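You operate a simulated robot arm through the tools that you are given. There is no shell and no other tool. Be economical: measure what you need, move in short steps, check, and stop when the job is done.

Carry out the task below with a simulated robot arm. There is one attempt and no reset: what you move stays moved.

## Task
Take the white chalk stick and leave it on top of the black spool with a tall hub.

It is judged by the outcome, as a careful person would: the job done as asked, and still so three seconds after it is handed in. It fails if anything else is knocked over, pushed out of place, dropped, spilled or broken.

## Robot
A 7-joint arm with a two-finger parallel gripper, fixed in place. Base frame: the origin is at the foot of the arm, x ahead of it, y to its left, z up; the work surface is at about z = 0.8. Lengths are in m, angles in degrees, forces in N, time in s.
With the tool pointing down near the work surface it reaches from about 0.3 to 0.7 m from the base axis. Its first joint turns from -66.0 to 66.0 degrees. Payload 1.57 kg.
Tool frame: the origin (TCP) lies between the finger pads and is the grasp point; the fingertips stand 0.03 m ahead of it; z points along the fingers, y is the line along which they close. Largest opening 0.11 m; finger width 0.024, thickness 0.012; the body of the gripper, 0.048 by 0.112 m, starts 0.078 m behind the TCP.
Orientation is told as [roll, pitch, yaw] about the base's x, y, z axes, in that order, counted from this pose: with the fingers straight down and closing along the base's y, the tool's x points along the base's -x, its y along +y and its z along -z.

## Interface
- The arm moves only by the tool servo_tool. Its argument "increments" is a list of rows, each a list of 7 numbers: the shift along the tool's x, y, z in m, then the turn, a rotation vector about the tool's x, y, z in degrees, then the opening in per cent of the stroke, from 0 (shut) to 100 (fully open). In form: [[x, y, z, ax, ay, az, fingers], ...]. A call has 1 to 20 rows; each row shifts and turns the commanded pose from where the row before left it, along the tool's axes as they then stand. Rows are played at 5 a second. More than 0.05 m and 8.6 degrees between two rows, or a gripper value outside its range, and nothing of the call is played. A pose out of reach is approached as far as the arm can. The call stops where the force on the tool passes 40 N (or 10 N more than at its start, if that is more) or the arm is blocked; 0.2 s more then pass. Each finger travels about 0.108 m/s and halts on what it meets, pressing with about 33 N; the grip force reading is that of the motor and also rises with nothing between the fingers. The clock runs only during rows and for 0.2 s after the last one: add rows that do not move to give the fingers time. The reply holds the time, the measured pose of the TCP, the force on the tool along the base axes, the opening and the grip force, in the units named above and with some noise.
- Cameras (640 x 400 px; columns grow to the right, rows downward): "scene" is fixed at [0.1687, -0.4039, 1.3924]; the picture's right is [0.70, -0.71, 0.00], its down [-0.48, -0.47, -0.74] and it looks along [0.53, 0.52, -0.67] (base axes); focal length 368 px, centre (320, 200). "wrist" rides on the gripper at [-0.036, 0, -0.08] in the tool frame; the picture's right is [0.00, -1.00, 0.00], its down [0.97, 0.00, -0.24] and it looks along [0.24, 0.00, 0.97] (tool axes); focal length 218 px, centre (320, 200).
- get_image(camera): a new picture of that camera. No time passes.
- probe_pixels(camera, pixels): for up to 12 pixels [column, row] of the newest picture of that camera ("zoom" is the newest enlarged one), the place [x, y, z] in the base frame of the surface seen there, good to about 0.002 m. No time passes.
- close_up(camera, box): a new picture of the part [left, top, right, bottom] of that camera's present view, enlarged. No time passes.
- finish_job(): hands the job in; it is judged then, once.

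Keep the steps short. Do not move on a guess: measure, check each grasp and each placing, and mend mistakes. In all there are 60 turns and 26 pictures (those below and enlarged ones count). Leave the gripper open and the arm clear of the work at the hand-in unless told otherwise, and finish with a single line.

The tools are called after "Emit:" as a command line: name --pt "numbers of a row" for each row, then --argument value for the rest, lists and objects as JSON in quotes. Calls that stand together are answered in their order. servo_tool: Moves the arm, as the interface text tells. Its arguments: {"type":"object","properties":{"increments":{"type":"array","items":{"type":"array","items":{"type":"number"}}}},"required":["increments"]} The other tools are called the same way: get_image (camera) takes a picture; probe_pixels (camera, pixels) gives the place of the surface under pixels of a picture; close_up (camera, box) takes an enlarged picture of a part of a camera's view; finish_job () hands the job in.

At the start:

```text
time_s: 0.0
eef_pos: [0.4714, -0.0743, 1.0891]
tool_rot: [-0.1, 0.0, 0.0]
force: [-0.1, 0.6, -0.1]
width: 0.1101
finger_force: 0.1
```

scene: 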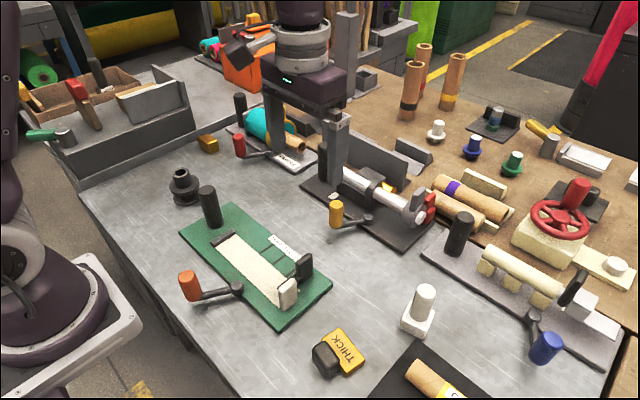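
wrist: 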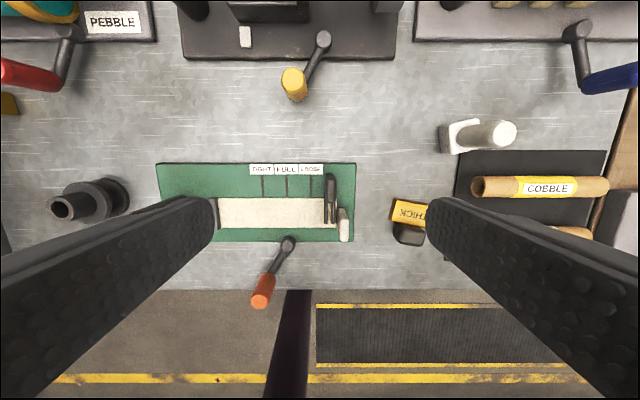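

I'll look closer at the candidate chalk (green fixture, around scene 290,290) and at the black spool (scene 184,187).

Emit:
close_up --camera "scene" --box '[150, 150, 350, 340]'

Emit:
close_up --camera "scene" --box '[390, 80, 640, 370]'

Emit:
close_up --camera "wrist" --box '[150, 150, 370, 310]'

```text
2.11 times, centred on (250, 245) of scene
```

zoom: 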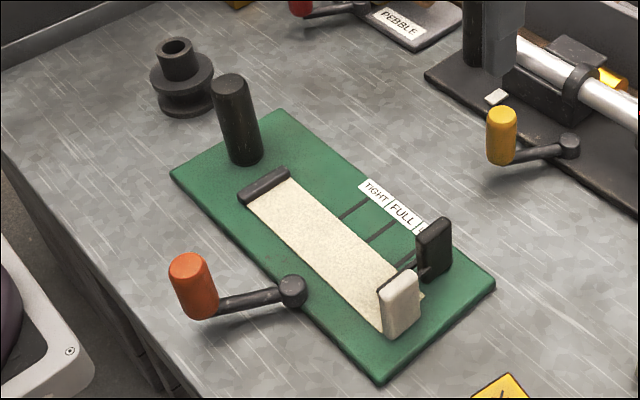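

```text
1.38 times, centred on (515, 225) of scene
```

zoom: 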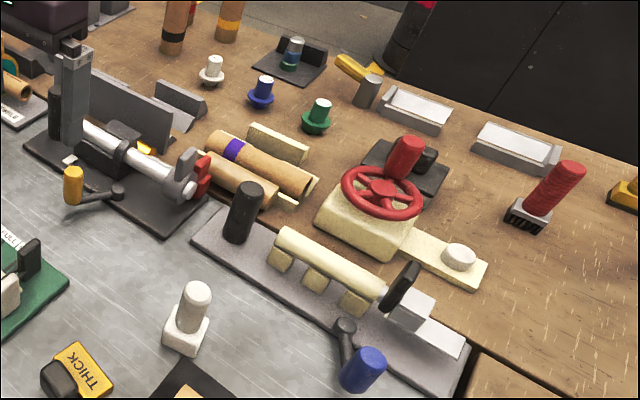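

```text
2.50 times, centred on (260, 230) of wrist
```

zoom: 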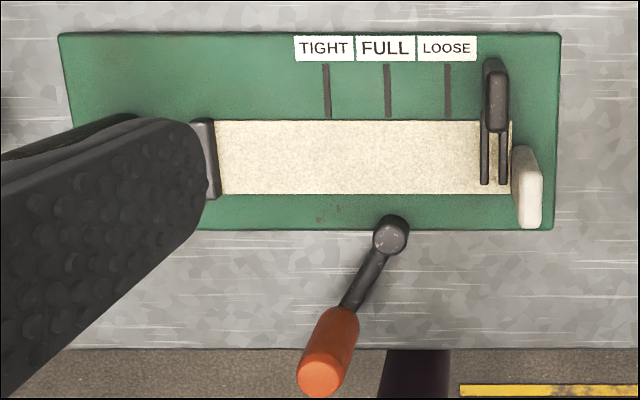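

The upright white stick at scene (420,305) is a strong candidate; I'll look at it and the black spool up close.

Emit:
close_up --camera "scene" --box '[380, 270, 460, 350]'

Emit:
close_up --camera "wrist" --box '[400, 90, 640, 250]'

Emit:
close_up --camera "scene" --box '[150, 150, 230, 220]'

```text
5.00 times, centred on (420, 310) of scene
```

zoom: 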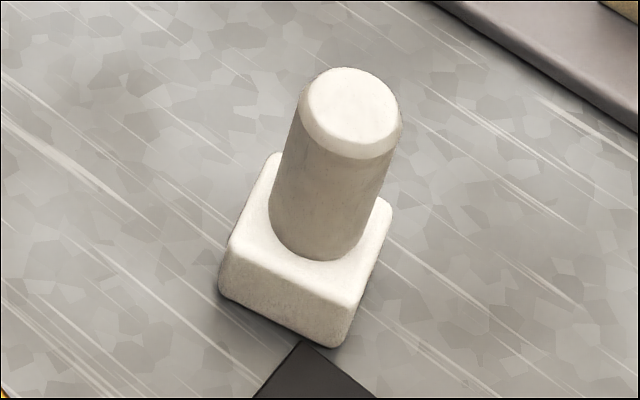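

```text
2.50 times, centred on (520, 170) of wrist
```

zoom: 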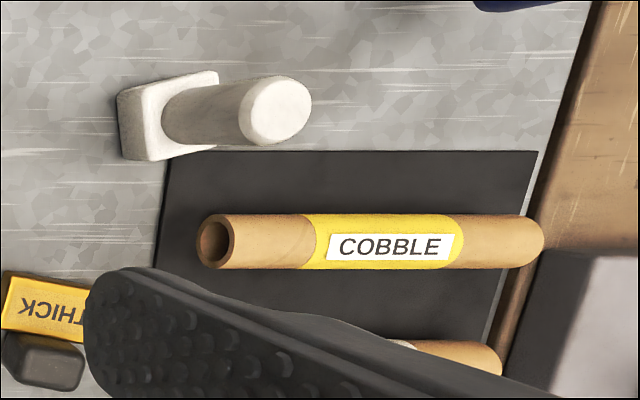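

```text
5.71 times, centred on (190, 185) of scene
```

zoom: 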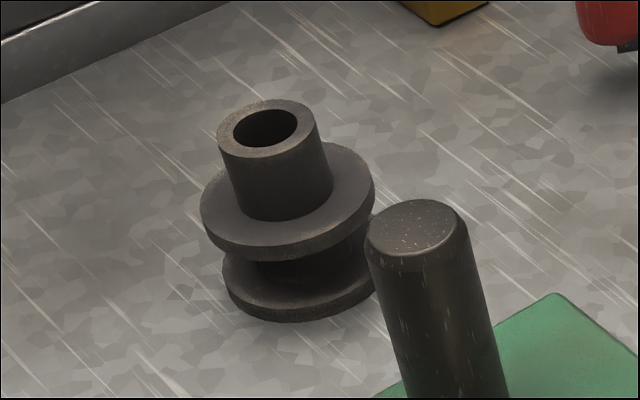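

The spool is clear: hollow hub, wide flange. Measuring it, the upright white stick and the other pale pieces before deciding which is the chalk.

Emit:
probe_pixels --camera "zoom" --pixels '[[226, 135], [318, 120], [270, 104], [262, 153], [205, 215], [372, 190], [300, 225], [300, 317], [415, 225], [225, 140], [345, 165]]'

Emit:
probe_pixels --camera "scene" --pixels '[[424, 291], [420, 318], [408, 328], [424, 333], [407, 316], [290, 283], [284, 300], [244, 249], [585, 158], [635, 180], [420, 300]]'

Emit:
close_up --camera "scene" --box '[520, 110, 640, 200]'

Emit:
close_up --camera "scene" --box '[0, 20, 330, 200]'

```text
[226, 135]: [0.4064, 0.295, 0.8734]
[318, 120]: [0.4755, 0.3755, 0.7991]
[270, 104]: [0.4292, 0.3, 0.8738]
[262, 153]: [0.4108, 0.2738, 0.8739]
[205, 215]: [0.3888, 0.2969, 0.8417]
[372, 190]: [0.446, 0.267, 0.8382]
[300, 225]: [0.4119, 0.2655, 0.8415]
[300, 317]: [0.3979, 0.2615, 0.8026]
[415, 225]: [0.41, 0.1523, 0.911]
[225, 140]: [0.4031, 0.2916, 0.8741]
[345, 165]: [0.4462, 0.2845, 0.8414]
```

```text
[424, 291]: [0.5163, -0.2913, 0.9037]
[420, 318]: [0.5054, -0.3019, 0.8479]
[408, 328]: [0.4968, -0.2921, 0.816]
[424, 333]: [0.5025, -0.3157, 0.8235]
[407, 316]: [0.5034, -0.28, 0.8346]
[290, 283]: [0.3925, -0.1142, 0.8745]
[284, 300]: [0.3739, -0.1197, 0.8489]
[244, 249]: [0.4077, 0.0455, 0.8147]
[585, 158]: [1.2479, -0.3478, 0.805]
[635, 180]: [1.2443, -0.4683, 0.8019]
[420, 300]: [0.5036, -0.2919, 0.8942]
```

```text
4.44 times, centred on (580, 155) of scene
```

zoom: 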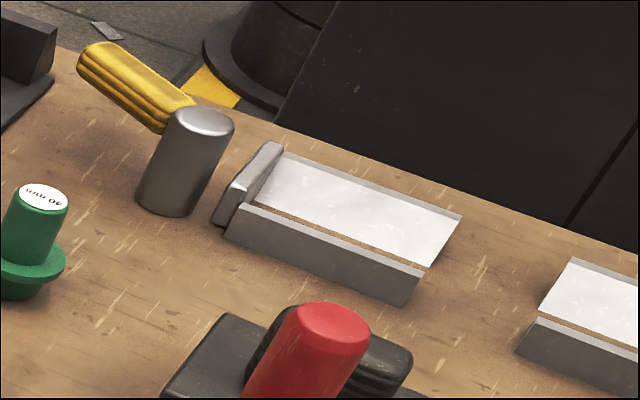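

```text
1.94 times, centred on (165, 110) of scene
```

zoom: 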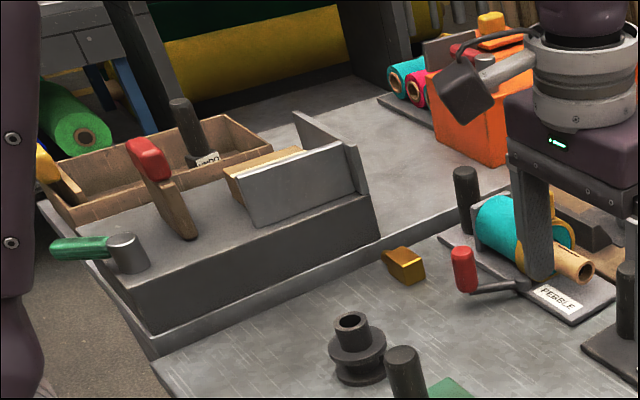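

The upright white stick at about (0.51,-0.29), top z≈0.904, stands in a square white foot. I'll go above it at the present safe height for a look from above, including the area hidden behind the finger.

Emit:
servo_tool --pt "0 -0.044 0 0 0 0 100" --pt "0 -0.044 0 0 0 0 100" --pt "0 -0.044 0 0 0 0 100" --pt "0 -0.044 0 0 0 0 100" --pt "0 -0.044 0 0 0 0 100" --pt "0 0 0 0 0 0 100"

Emit:
get_image --camera "wrist"

```text
time_s: 1.4
eef_pos: [0.4702, -0.2936, 1.0876]
tool_rot: [0.0, 0.0, 0.0]
force: [-1.0, -0.2, -0.2]
width: 0.11
finger_force: 0.0
```

```text
15 pictures are left
```

wrist: 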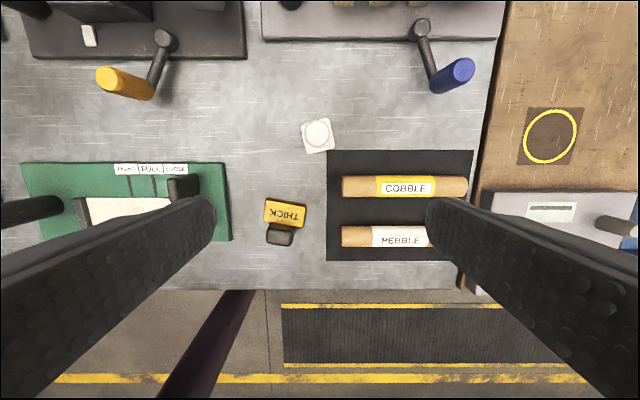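

No other chalk is hidden. I'll enlarge the white stick from above and measure it.

Emit:
close_up --camera "wrist" --box '[286, 104, 350, 164]'

Emit:
probe_pixels --camera "wrist" --pixels '[[317, 133], [307, 133], [327, 131], [317, 124], [317, 142], [304, 123], [330, 122], [306, 152], [333, 148], [308, 142]]'

```text
6.67 times, centred on (318, 134) of wrist
```

zoom: 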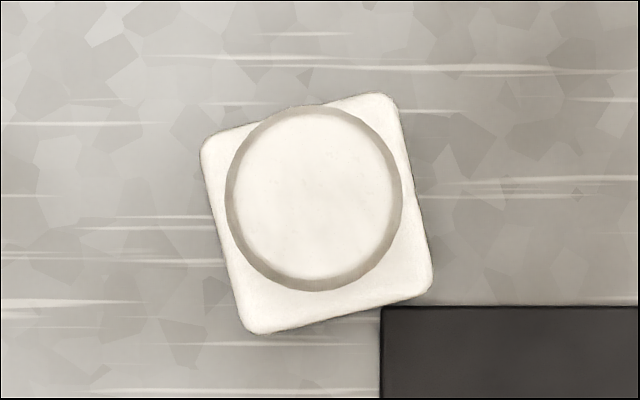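

```text
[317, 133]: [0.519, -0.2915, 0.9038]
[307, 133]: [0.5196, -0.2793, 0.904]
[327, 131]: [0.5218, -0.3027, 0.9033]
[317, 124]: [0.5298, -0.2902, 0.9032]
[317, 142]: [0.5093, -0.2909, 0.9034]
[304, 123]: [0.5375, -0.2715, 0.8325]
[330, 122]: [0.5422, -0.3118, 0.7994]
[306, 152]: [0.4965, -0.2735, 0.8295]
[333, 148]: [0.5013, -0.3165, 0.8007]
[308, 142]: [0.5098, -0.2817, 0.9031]
```

Stick: vertical, axis at (0.518,-0.291), diameter about 0.03, top 0.904, foot top about 0.833. I'll move over it and come down to z≈0.94, then check.

Emit:
servo_tool --pt "-0.024 0.001 0 0 0 0 100" --pt "-0.024 0.001 0 0 0 0 100" --pt "0 0 0.037 0 0 0 100" --pt "0 0 0.037 0 0 0 100" --pt "0 0 0.037 0 0 0 100" --pt "0 0 0.036 0 0 0 100" --pt "0 0 0 0 0 0 100"

Emit:
get_image --camera "wrist"

```text
time_s: 3.0
eef_pos: [0.519, -0.2941, 0.9414]
tool_rot: [0.0, -0.1, 0.0]
force: [-0.6, 0.6, 0.1]
width: 0.1103
finger_force: 0.0
```

```text
13 pictures are left
```

wrist: 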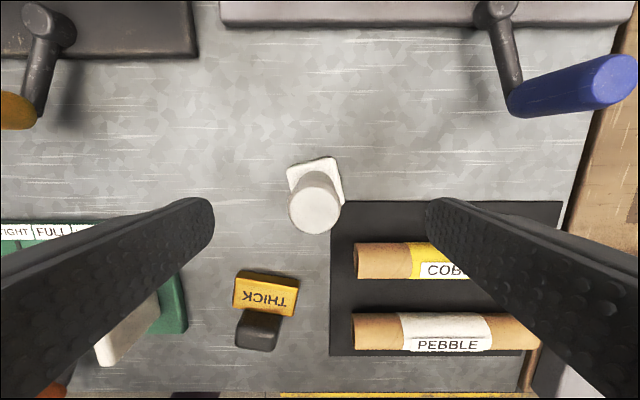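

Fingers straddle the stick (px 315,205) with nothing else in the way. I'll shift 3 mm in y, descend to z≈0.88 (tips 0.85, above the foot), and close.

Emit:
servo_tool --pt "0 0.003 0.02 0 0 0 100" --pt "0 0 0.02 0 0 0 100" --pt "0 0 0.021 0 0 0 100" --pt "0 0 0 0 0 0 100" --pt "0 0 0 0 0 0 60" --pt "0 0 0 0 0 0 35" --pt "0 0 0 0 0 0 15" --pt "0 0 0 0 0 0 15" --pt "0 0 0 0 0 0 15"

```text
time_s: 5.0
eef_pos: [0.5182, -0.29, 0.8797]
tool_rot: [0.0, 0.0, 0.1]
force: [0.1, -0.1, 0.0]
width: 0.0303
finger_force: 33.1
```

Gripped: width 0.030, force 33. Lifting a little and looking at what came along.

Emit:
servo_tool --pt "0 0 -0.02 0 0 0 15" --pt "0 0 -0.03 0 0 0 15" --pt "0 0 -0.03 0 0 0 15" --pt "0 0 0 0 0 0 15"

Emit:
close_up --camera "scene" --box '[350, 200, 500, 350]'

```text
time_s: 6.0
eef_pos: [0.5177, -0.2902, 0.961]
tool_rot: [0.0, -0.1, 0.1]
force: [0.2, 0.0, -1.5]
width: 0.0305
finger_force: 33.1
```

```text
2.67 times, centred on (425, 275) of scene
```

zoom: 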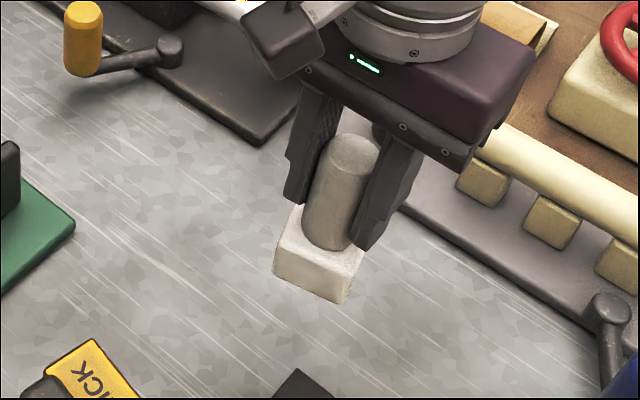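

The foot came along: stick and foot are one piece, held upright. Its bottom should be about 0.08 below the TCP. I'll raise to z≈1.09 and carry it back and across toward the spool, above everything on the path.

Emit:
servo_tool --pt "0 0 -0.043 0 0 0 15" --pt "0 0 -0.043 0 0 0 15" --pt "0 0 -0.043 0 0 0 15" --pt "0.038 0 0 0 0 0 15" --pt "0.038 0 0 0 0 0 15" --pt "0.038 0 0 0 0 0 15" --pt "0.038 0 0 0 0 0 15" --pt "0 0.04 0 0 0 0 15" --pt "0 0.04 0 0 0 0 15" --pt "0 0.04 0 0 0 0 15" --pt "0 0.04 0 0 0 0 15" --pt "0 0.04 0 0 0 0 15" --pt "0 0.04 0 0 0 0 15" --pt "0 0.04 0 0 0 0 15" --pt "0 0 0 0 0 0 15"

Emit:
servo_tool --pt "0 0.04 0 0 0 0 15" --pt "0 0.04 0 0 0 0 15" --pt "0 0.04 0 0 0 0 15" --pt "0 0.04 0 0 0 0 15" --pt "0 0.04 0 0 0 0 15" --pt "0 0.04 0 0 0 0 15" --pt "0 0.037 0 0 0 0 15" --pt "0 0.02 0 0 0 0 15" --pt "0 0 0 0 0 0 15"

Emit:
get_image --camera "wrist"

```text
time_s: 9.2
eef_pos: [0.3676, -0.0086, 1.089]
tool_rot: [0.0, 0.0, -0.1]
force: [0.3, 0.7, -1.2]
width: 0.0304
finger_force: 32.9
```

```text
time_s: 11.2
eef_pos: [0.3657, 0.2876, 1.0921]
tool_rot: [0.0, 0.0, 0.0]
force: [-0.3, 0.3, -1.2]
width: 0.0307
finger_force: 33.1
```

```text
11 pictures are left
```

wrist: 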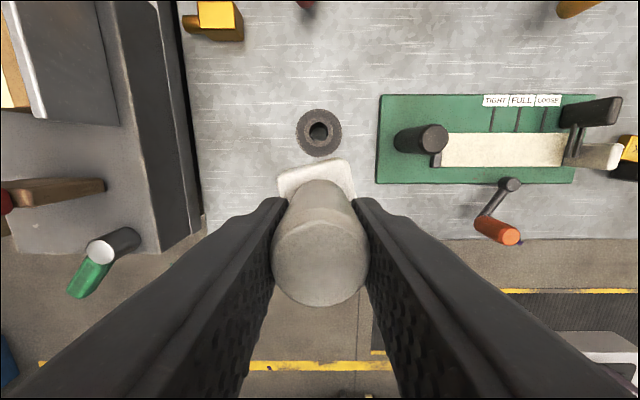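

Spool seen from above at (319,133). Enlarging to locate the hub top exactly.

Emit:
close_up --camera "wrist" --box '[280, 100, 360, 200]'

```text
4.00 times, centred on (320, 150) of wrist
```

zoom: 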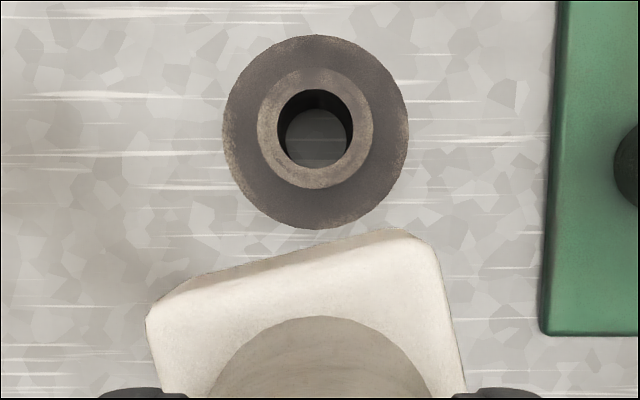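

Hub ring centred near zoom (315,128). Probing four opposite ring points, and the foot's corners.

Emit:
probe_pixels --camera "zoom" --pixels '[[267, 128], [363, 128], [315, 80], [315, 178], [281, 94], [349, 162], [281, 162], [349, 94], [160, 315], [420, 245], [290, 285], [230, 130]]'

Emit:
probe_pixels --camera "wrist" --pixels '[[283, 178], [345, 162], [320, 285], [285, 270], [355, 270], [352, 185], [320, 210]]'

```text
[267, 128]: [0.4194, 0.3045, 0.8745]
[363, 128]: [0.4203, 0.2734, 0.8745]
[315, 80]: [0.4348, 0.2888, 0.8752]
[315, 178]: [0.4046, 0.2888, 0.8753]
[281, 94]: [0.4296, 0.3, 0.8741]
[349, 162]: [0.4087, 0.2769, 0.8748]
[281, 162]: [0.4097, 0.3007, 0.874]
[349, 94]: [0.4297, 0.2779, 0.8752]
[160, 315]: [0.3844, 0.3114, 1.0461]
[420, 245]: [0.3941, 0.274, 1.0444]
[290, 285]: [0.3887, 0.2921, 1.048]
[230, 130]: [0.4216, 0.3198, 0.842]
```

```text
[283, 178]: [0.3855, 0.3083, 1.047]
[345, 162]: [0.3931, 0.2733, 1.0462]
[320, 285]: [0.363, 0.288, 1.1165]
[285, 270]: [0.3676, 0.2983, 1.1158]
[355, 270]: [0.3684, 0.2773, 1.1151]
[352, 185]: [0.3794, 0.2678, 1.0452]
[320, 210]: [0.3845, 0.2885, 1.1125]
```

Hub top centre (0.4196, 0.2890, 0.8745). The foot bottom is 0.080 below the TCP, so contact is expected at TCP z≈0.9545. I'll move over it, descend to ≈0.965 and check alignment.

Emit:
servo_tool --pt "-0.027 0.001 0 0 0 0 15" --pt "-0.026 0 0 0 0 0 15" --pt "0 0 0.035 0 0 0 15" --pt "0 0 0.035 0 0 0 15" --pt "0 0 0.035 0 0 0 15" --pt "0 0 0.022 0 0 0 15" --pt "0 0 0 0 0 0 15" --pt "0 0 0 0 0 0 15"

Emit:
close_up --camera "scene" --box '[140, 120, 240, 220]'

```text
time_s: 13.0
eef_pos: [0.4206, 0.2876, 0.9609]
tool_rot: [0.0, 0.1, 0.0]
force: [0.7, 0.2, -1.6]
width: 0.0304
finger_force: 32.4
```

```text
4.00 times, centred on (190, 170) of scene
```

zoom: 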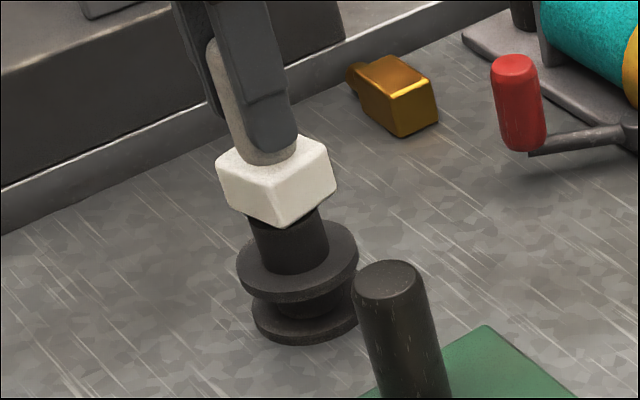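

Aligned to within about 1.5 mm, with about 6 mm left. I'll correct slightly and lower in small steps.

Emit:
servo_tool --pt "0.001 0.001 0 0 0 0 15" --pt "0 0 0.002 0 0 0 15" --pt "0 0 0.002 0 0 0 15" --pt "0 0 0.001 0 0 0 15" --pt "0 0 0 0 0 0 15"

```text
time_s: 14.2
eef_pos: [0.4186, 0.2876, 0.957]
tool_rot: [0.1, 0.1, 0.1]
force: [0.4, 0.7, -1.3]
width: 0.0307
finger_force: 33.3
```

No contact yet (force is still just the weight, -1.3 N). Lowering 1 mm at a time.

Emit:
servo_tool --pt "0 0.001 0.001 0 0 0 15" --pt "0 0 0.001 0 0 0 15" --pt "0 0 0 0 0 0 15"

```text
time_s: 15.0
eef_pos: [0.4192, 0.2901, 0.9548]
tool_rot: [0.0, 0.0, 0.0]
force: [-1.2, 0.5, -1.3]
width: 0.0308
finger_force: 33.0
```

Still not touching; 1 mm more.

Emit:
servo_tool --pt "0 0 0.001 0 0 0 15" --pt "0 0 0 0 0 0 15"

```text
time_s: 15.6
eef_pos: [0.4185, 0.2898, 0.9543]
tool_rot: [0.1, 0.0, 0.1]
force: [-0.2, -0.6, 2.2]
width: 0.0305
finger_force: 33.0
```

Contact: the z force went from -1.3 to +2.2 N, so the spool now bears the weight. Opening slowly and evenly.

Emit:
servo_tool --pt "0 0 0 0 0 0 27" --pt "0 0 0 0 0 0 31" --pt "0 0 0 0 0 0 36" --pt "0 0 0 0 0 0 45" --pt "0 0 0 0 0 0 55" --pt "0 0 0 0 0 0 65" --pt "0 0 0 0 0 0 65"

Emit:
close_up --camera "scene" --box '[140, 120, 240, 220]'

```text
time_s: 17.2
eef_pos: [0.4196, 0.29, 0.9532]
tool_rot: [0.0, 0.0, 0.0]
force: [-0.5, 0.4, -0.4]
width: 0.0713
finger_force: 0.0
```

```text
4.00 times, centred on (190, 170) of scene
```

zoom: 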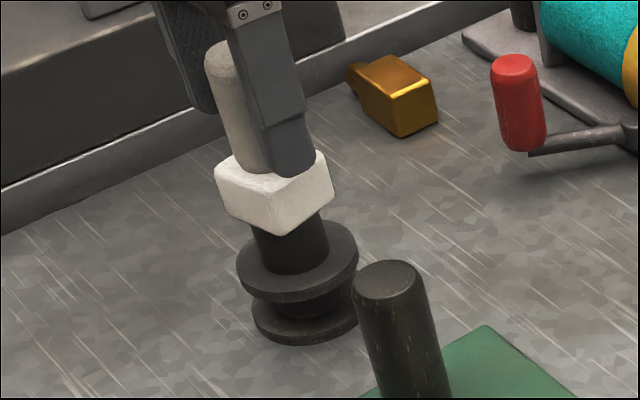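

It stands upright on the hub and the fingers are off it. I'll rise straight up, then back away and check.

Emit:
servo_tool --pt "0 0 -0.02 0 0 0 65" --pt "0 0 -0.03 0 0 0 65" --pt "0 0 -0.04 0 0 0 65" --pt "0 0 -0.045 0 0 0 100" --pt "0 -0.04 0 0 0 0 100" --pt "0 -0.04 0 0 0 0 100" --pt "0 -0.04 0 0 0 0 100" --pt "0 -0.04 0 0 0 0 100" --pt "0 0 0 0 0 0 100" --pt "0 0 0 0 0 0 100" --pt "0 0 0 0 0 0 100" --pt "0 0 0 0 0 0 100"

Emit:
get_image --camera "scene"

Emit:
close_up --camera "scene" --box '[140, 120, 240, 220]'

```text
time_s: 19.8
eef_pos: [0.4199, 0.1334, 1.0881]
tool_rot: [0.0, 0.0, 0.0]
force: [0.0, 0.8, 1.0]
width: 0.1101
finger_force: 0.0
```

```text
7 pictures are left
```

scene: 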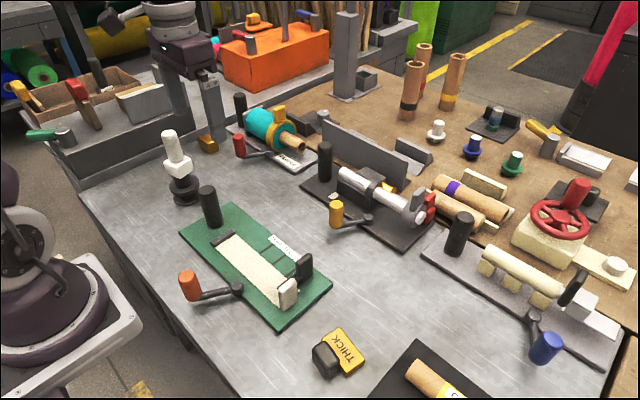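

```text
4.00 times, centred on (190, 170) of scene
```

zoom: 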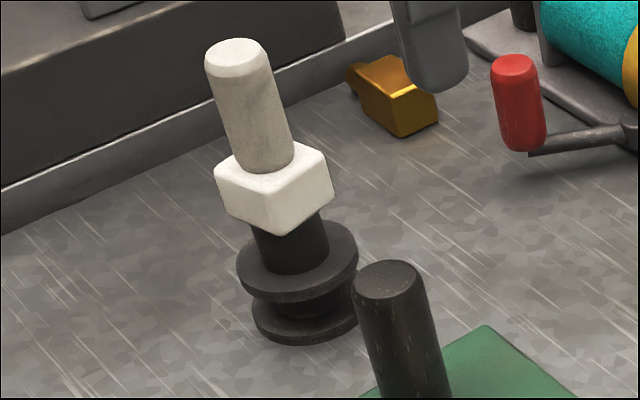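

The white stick stands still and upright on the spool's hub, everything else is where it was, and the gripper is open and clear. Handing in.

Emit:
finish_job

```text
The job is handed in.
```

The white chalk stick, which is one piece with its square foot, is standing upright on top of the black spool's tall hub; nothing else was moved, and the gripper is open and clear.
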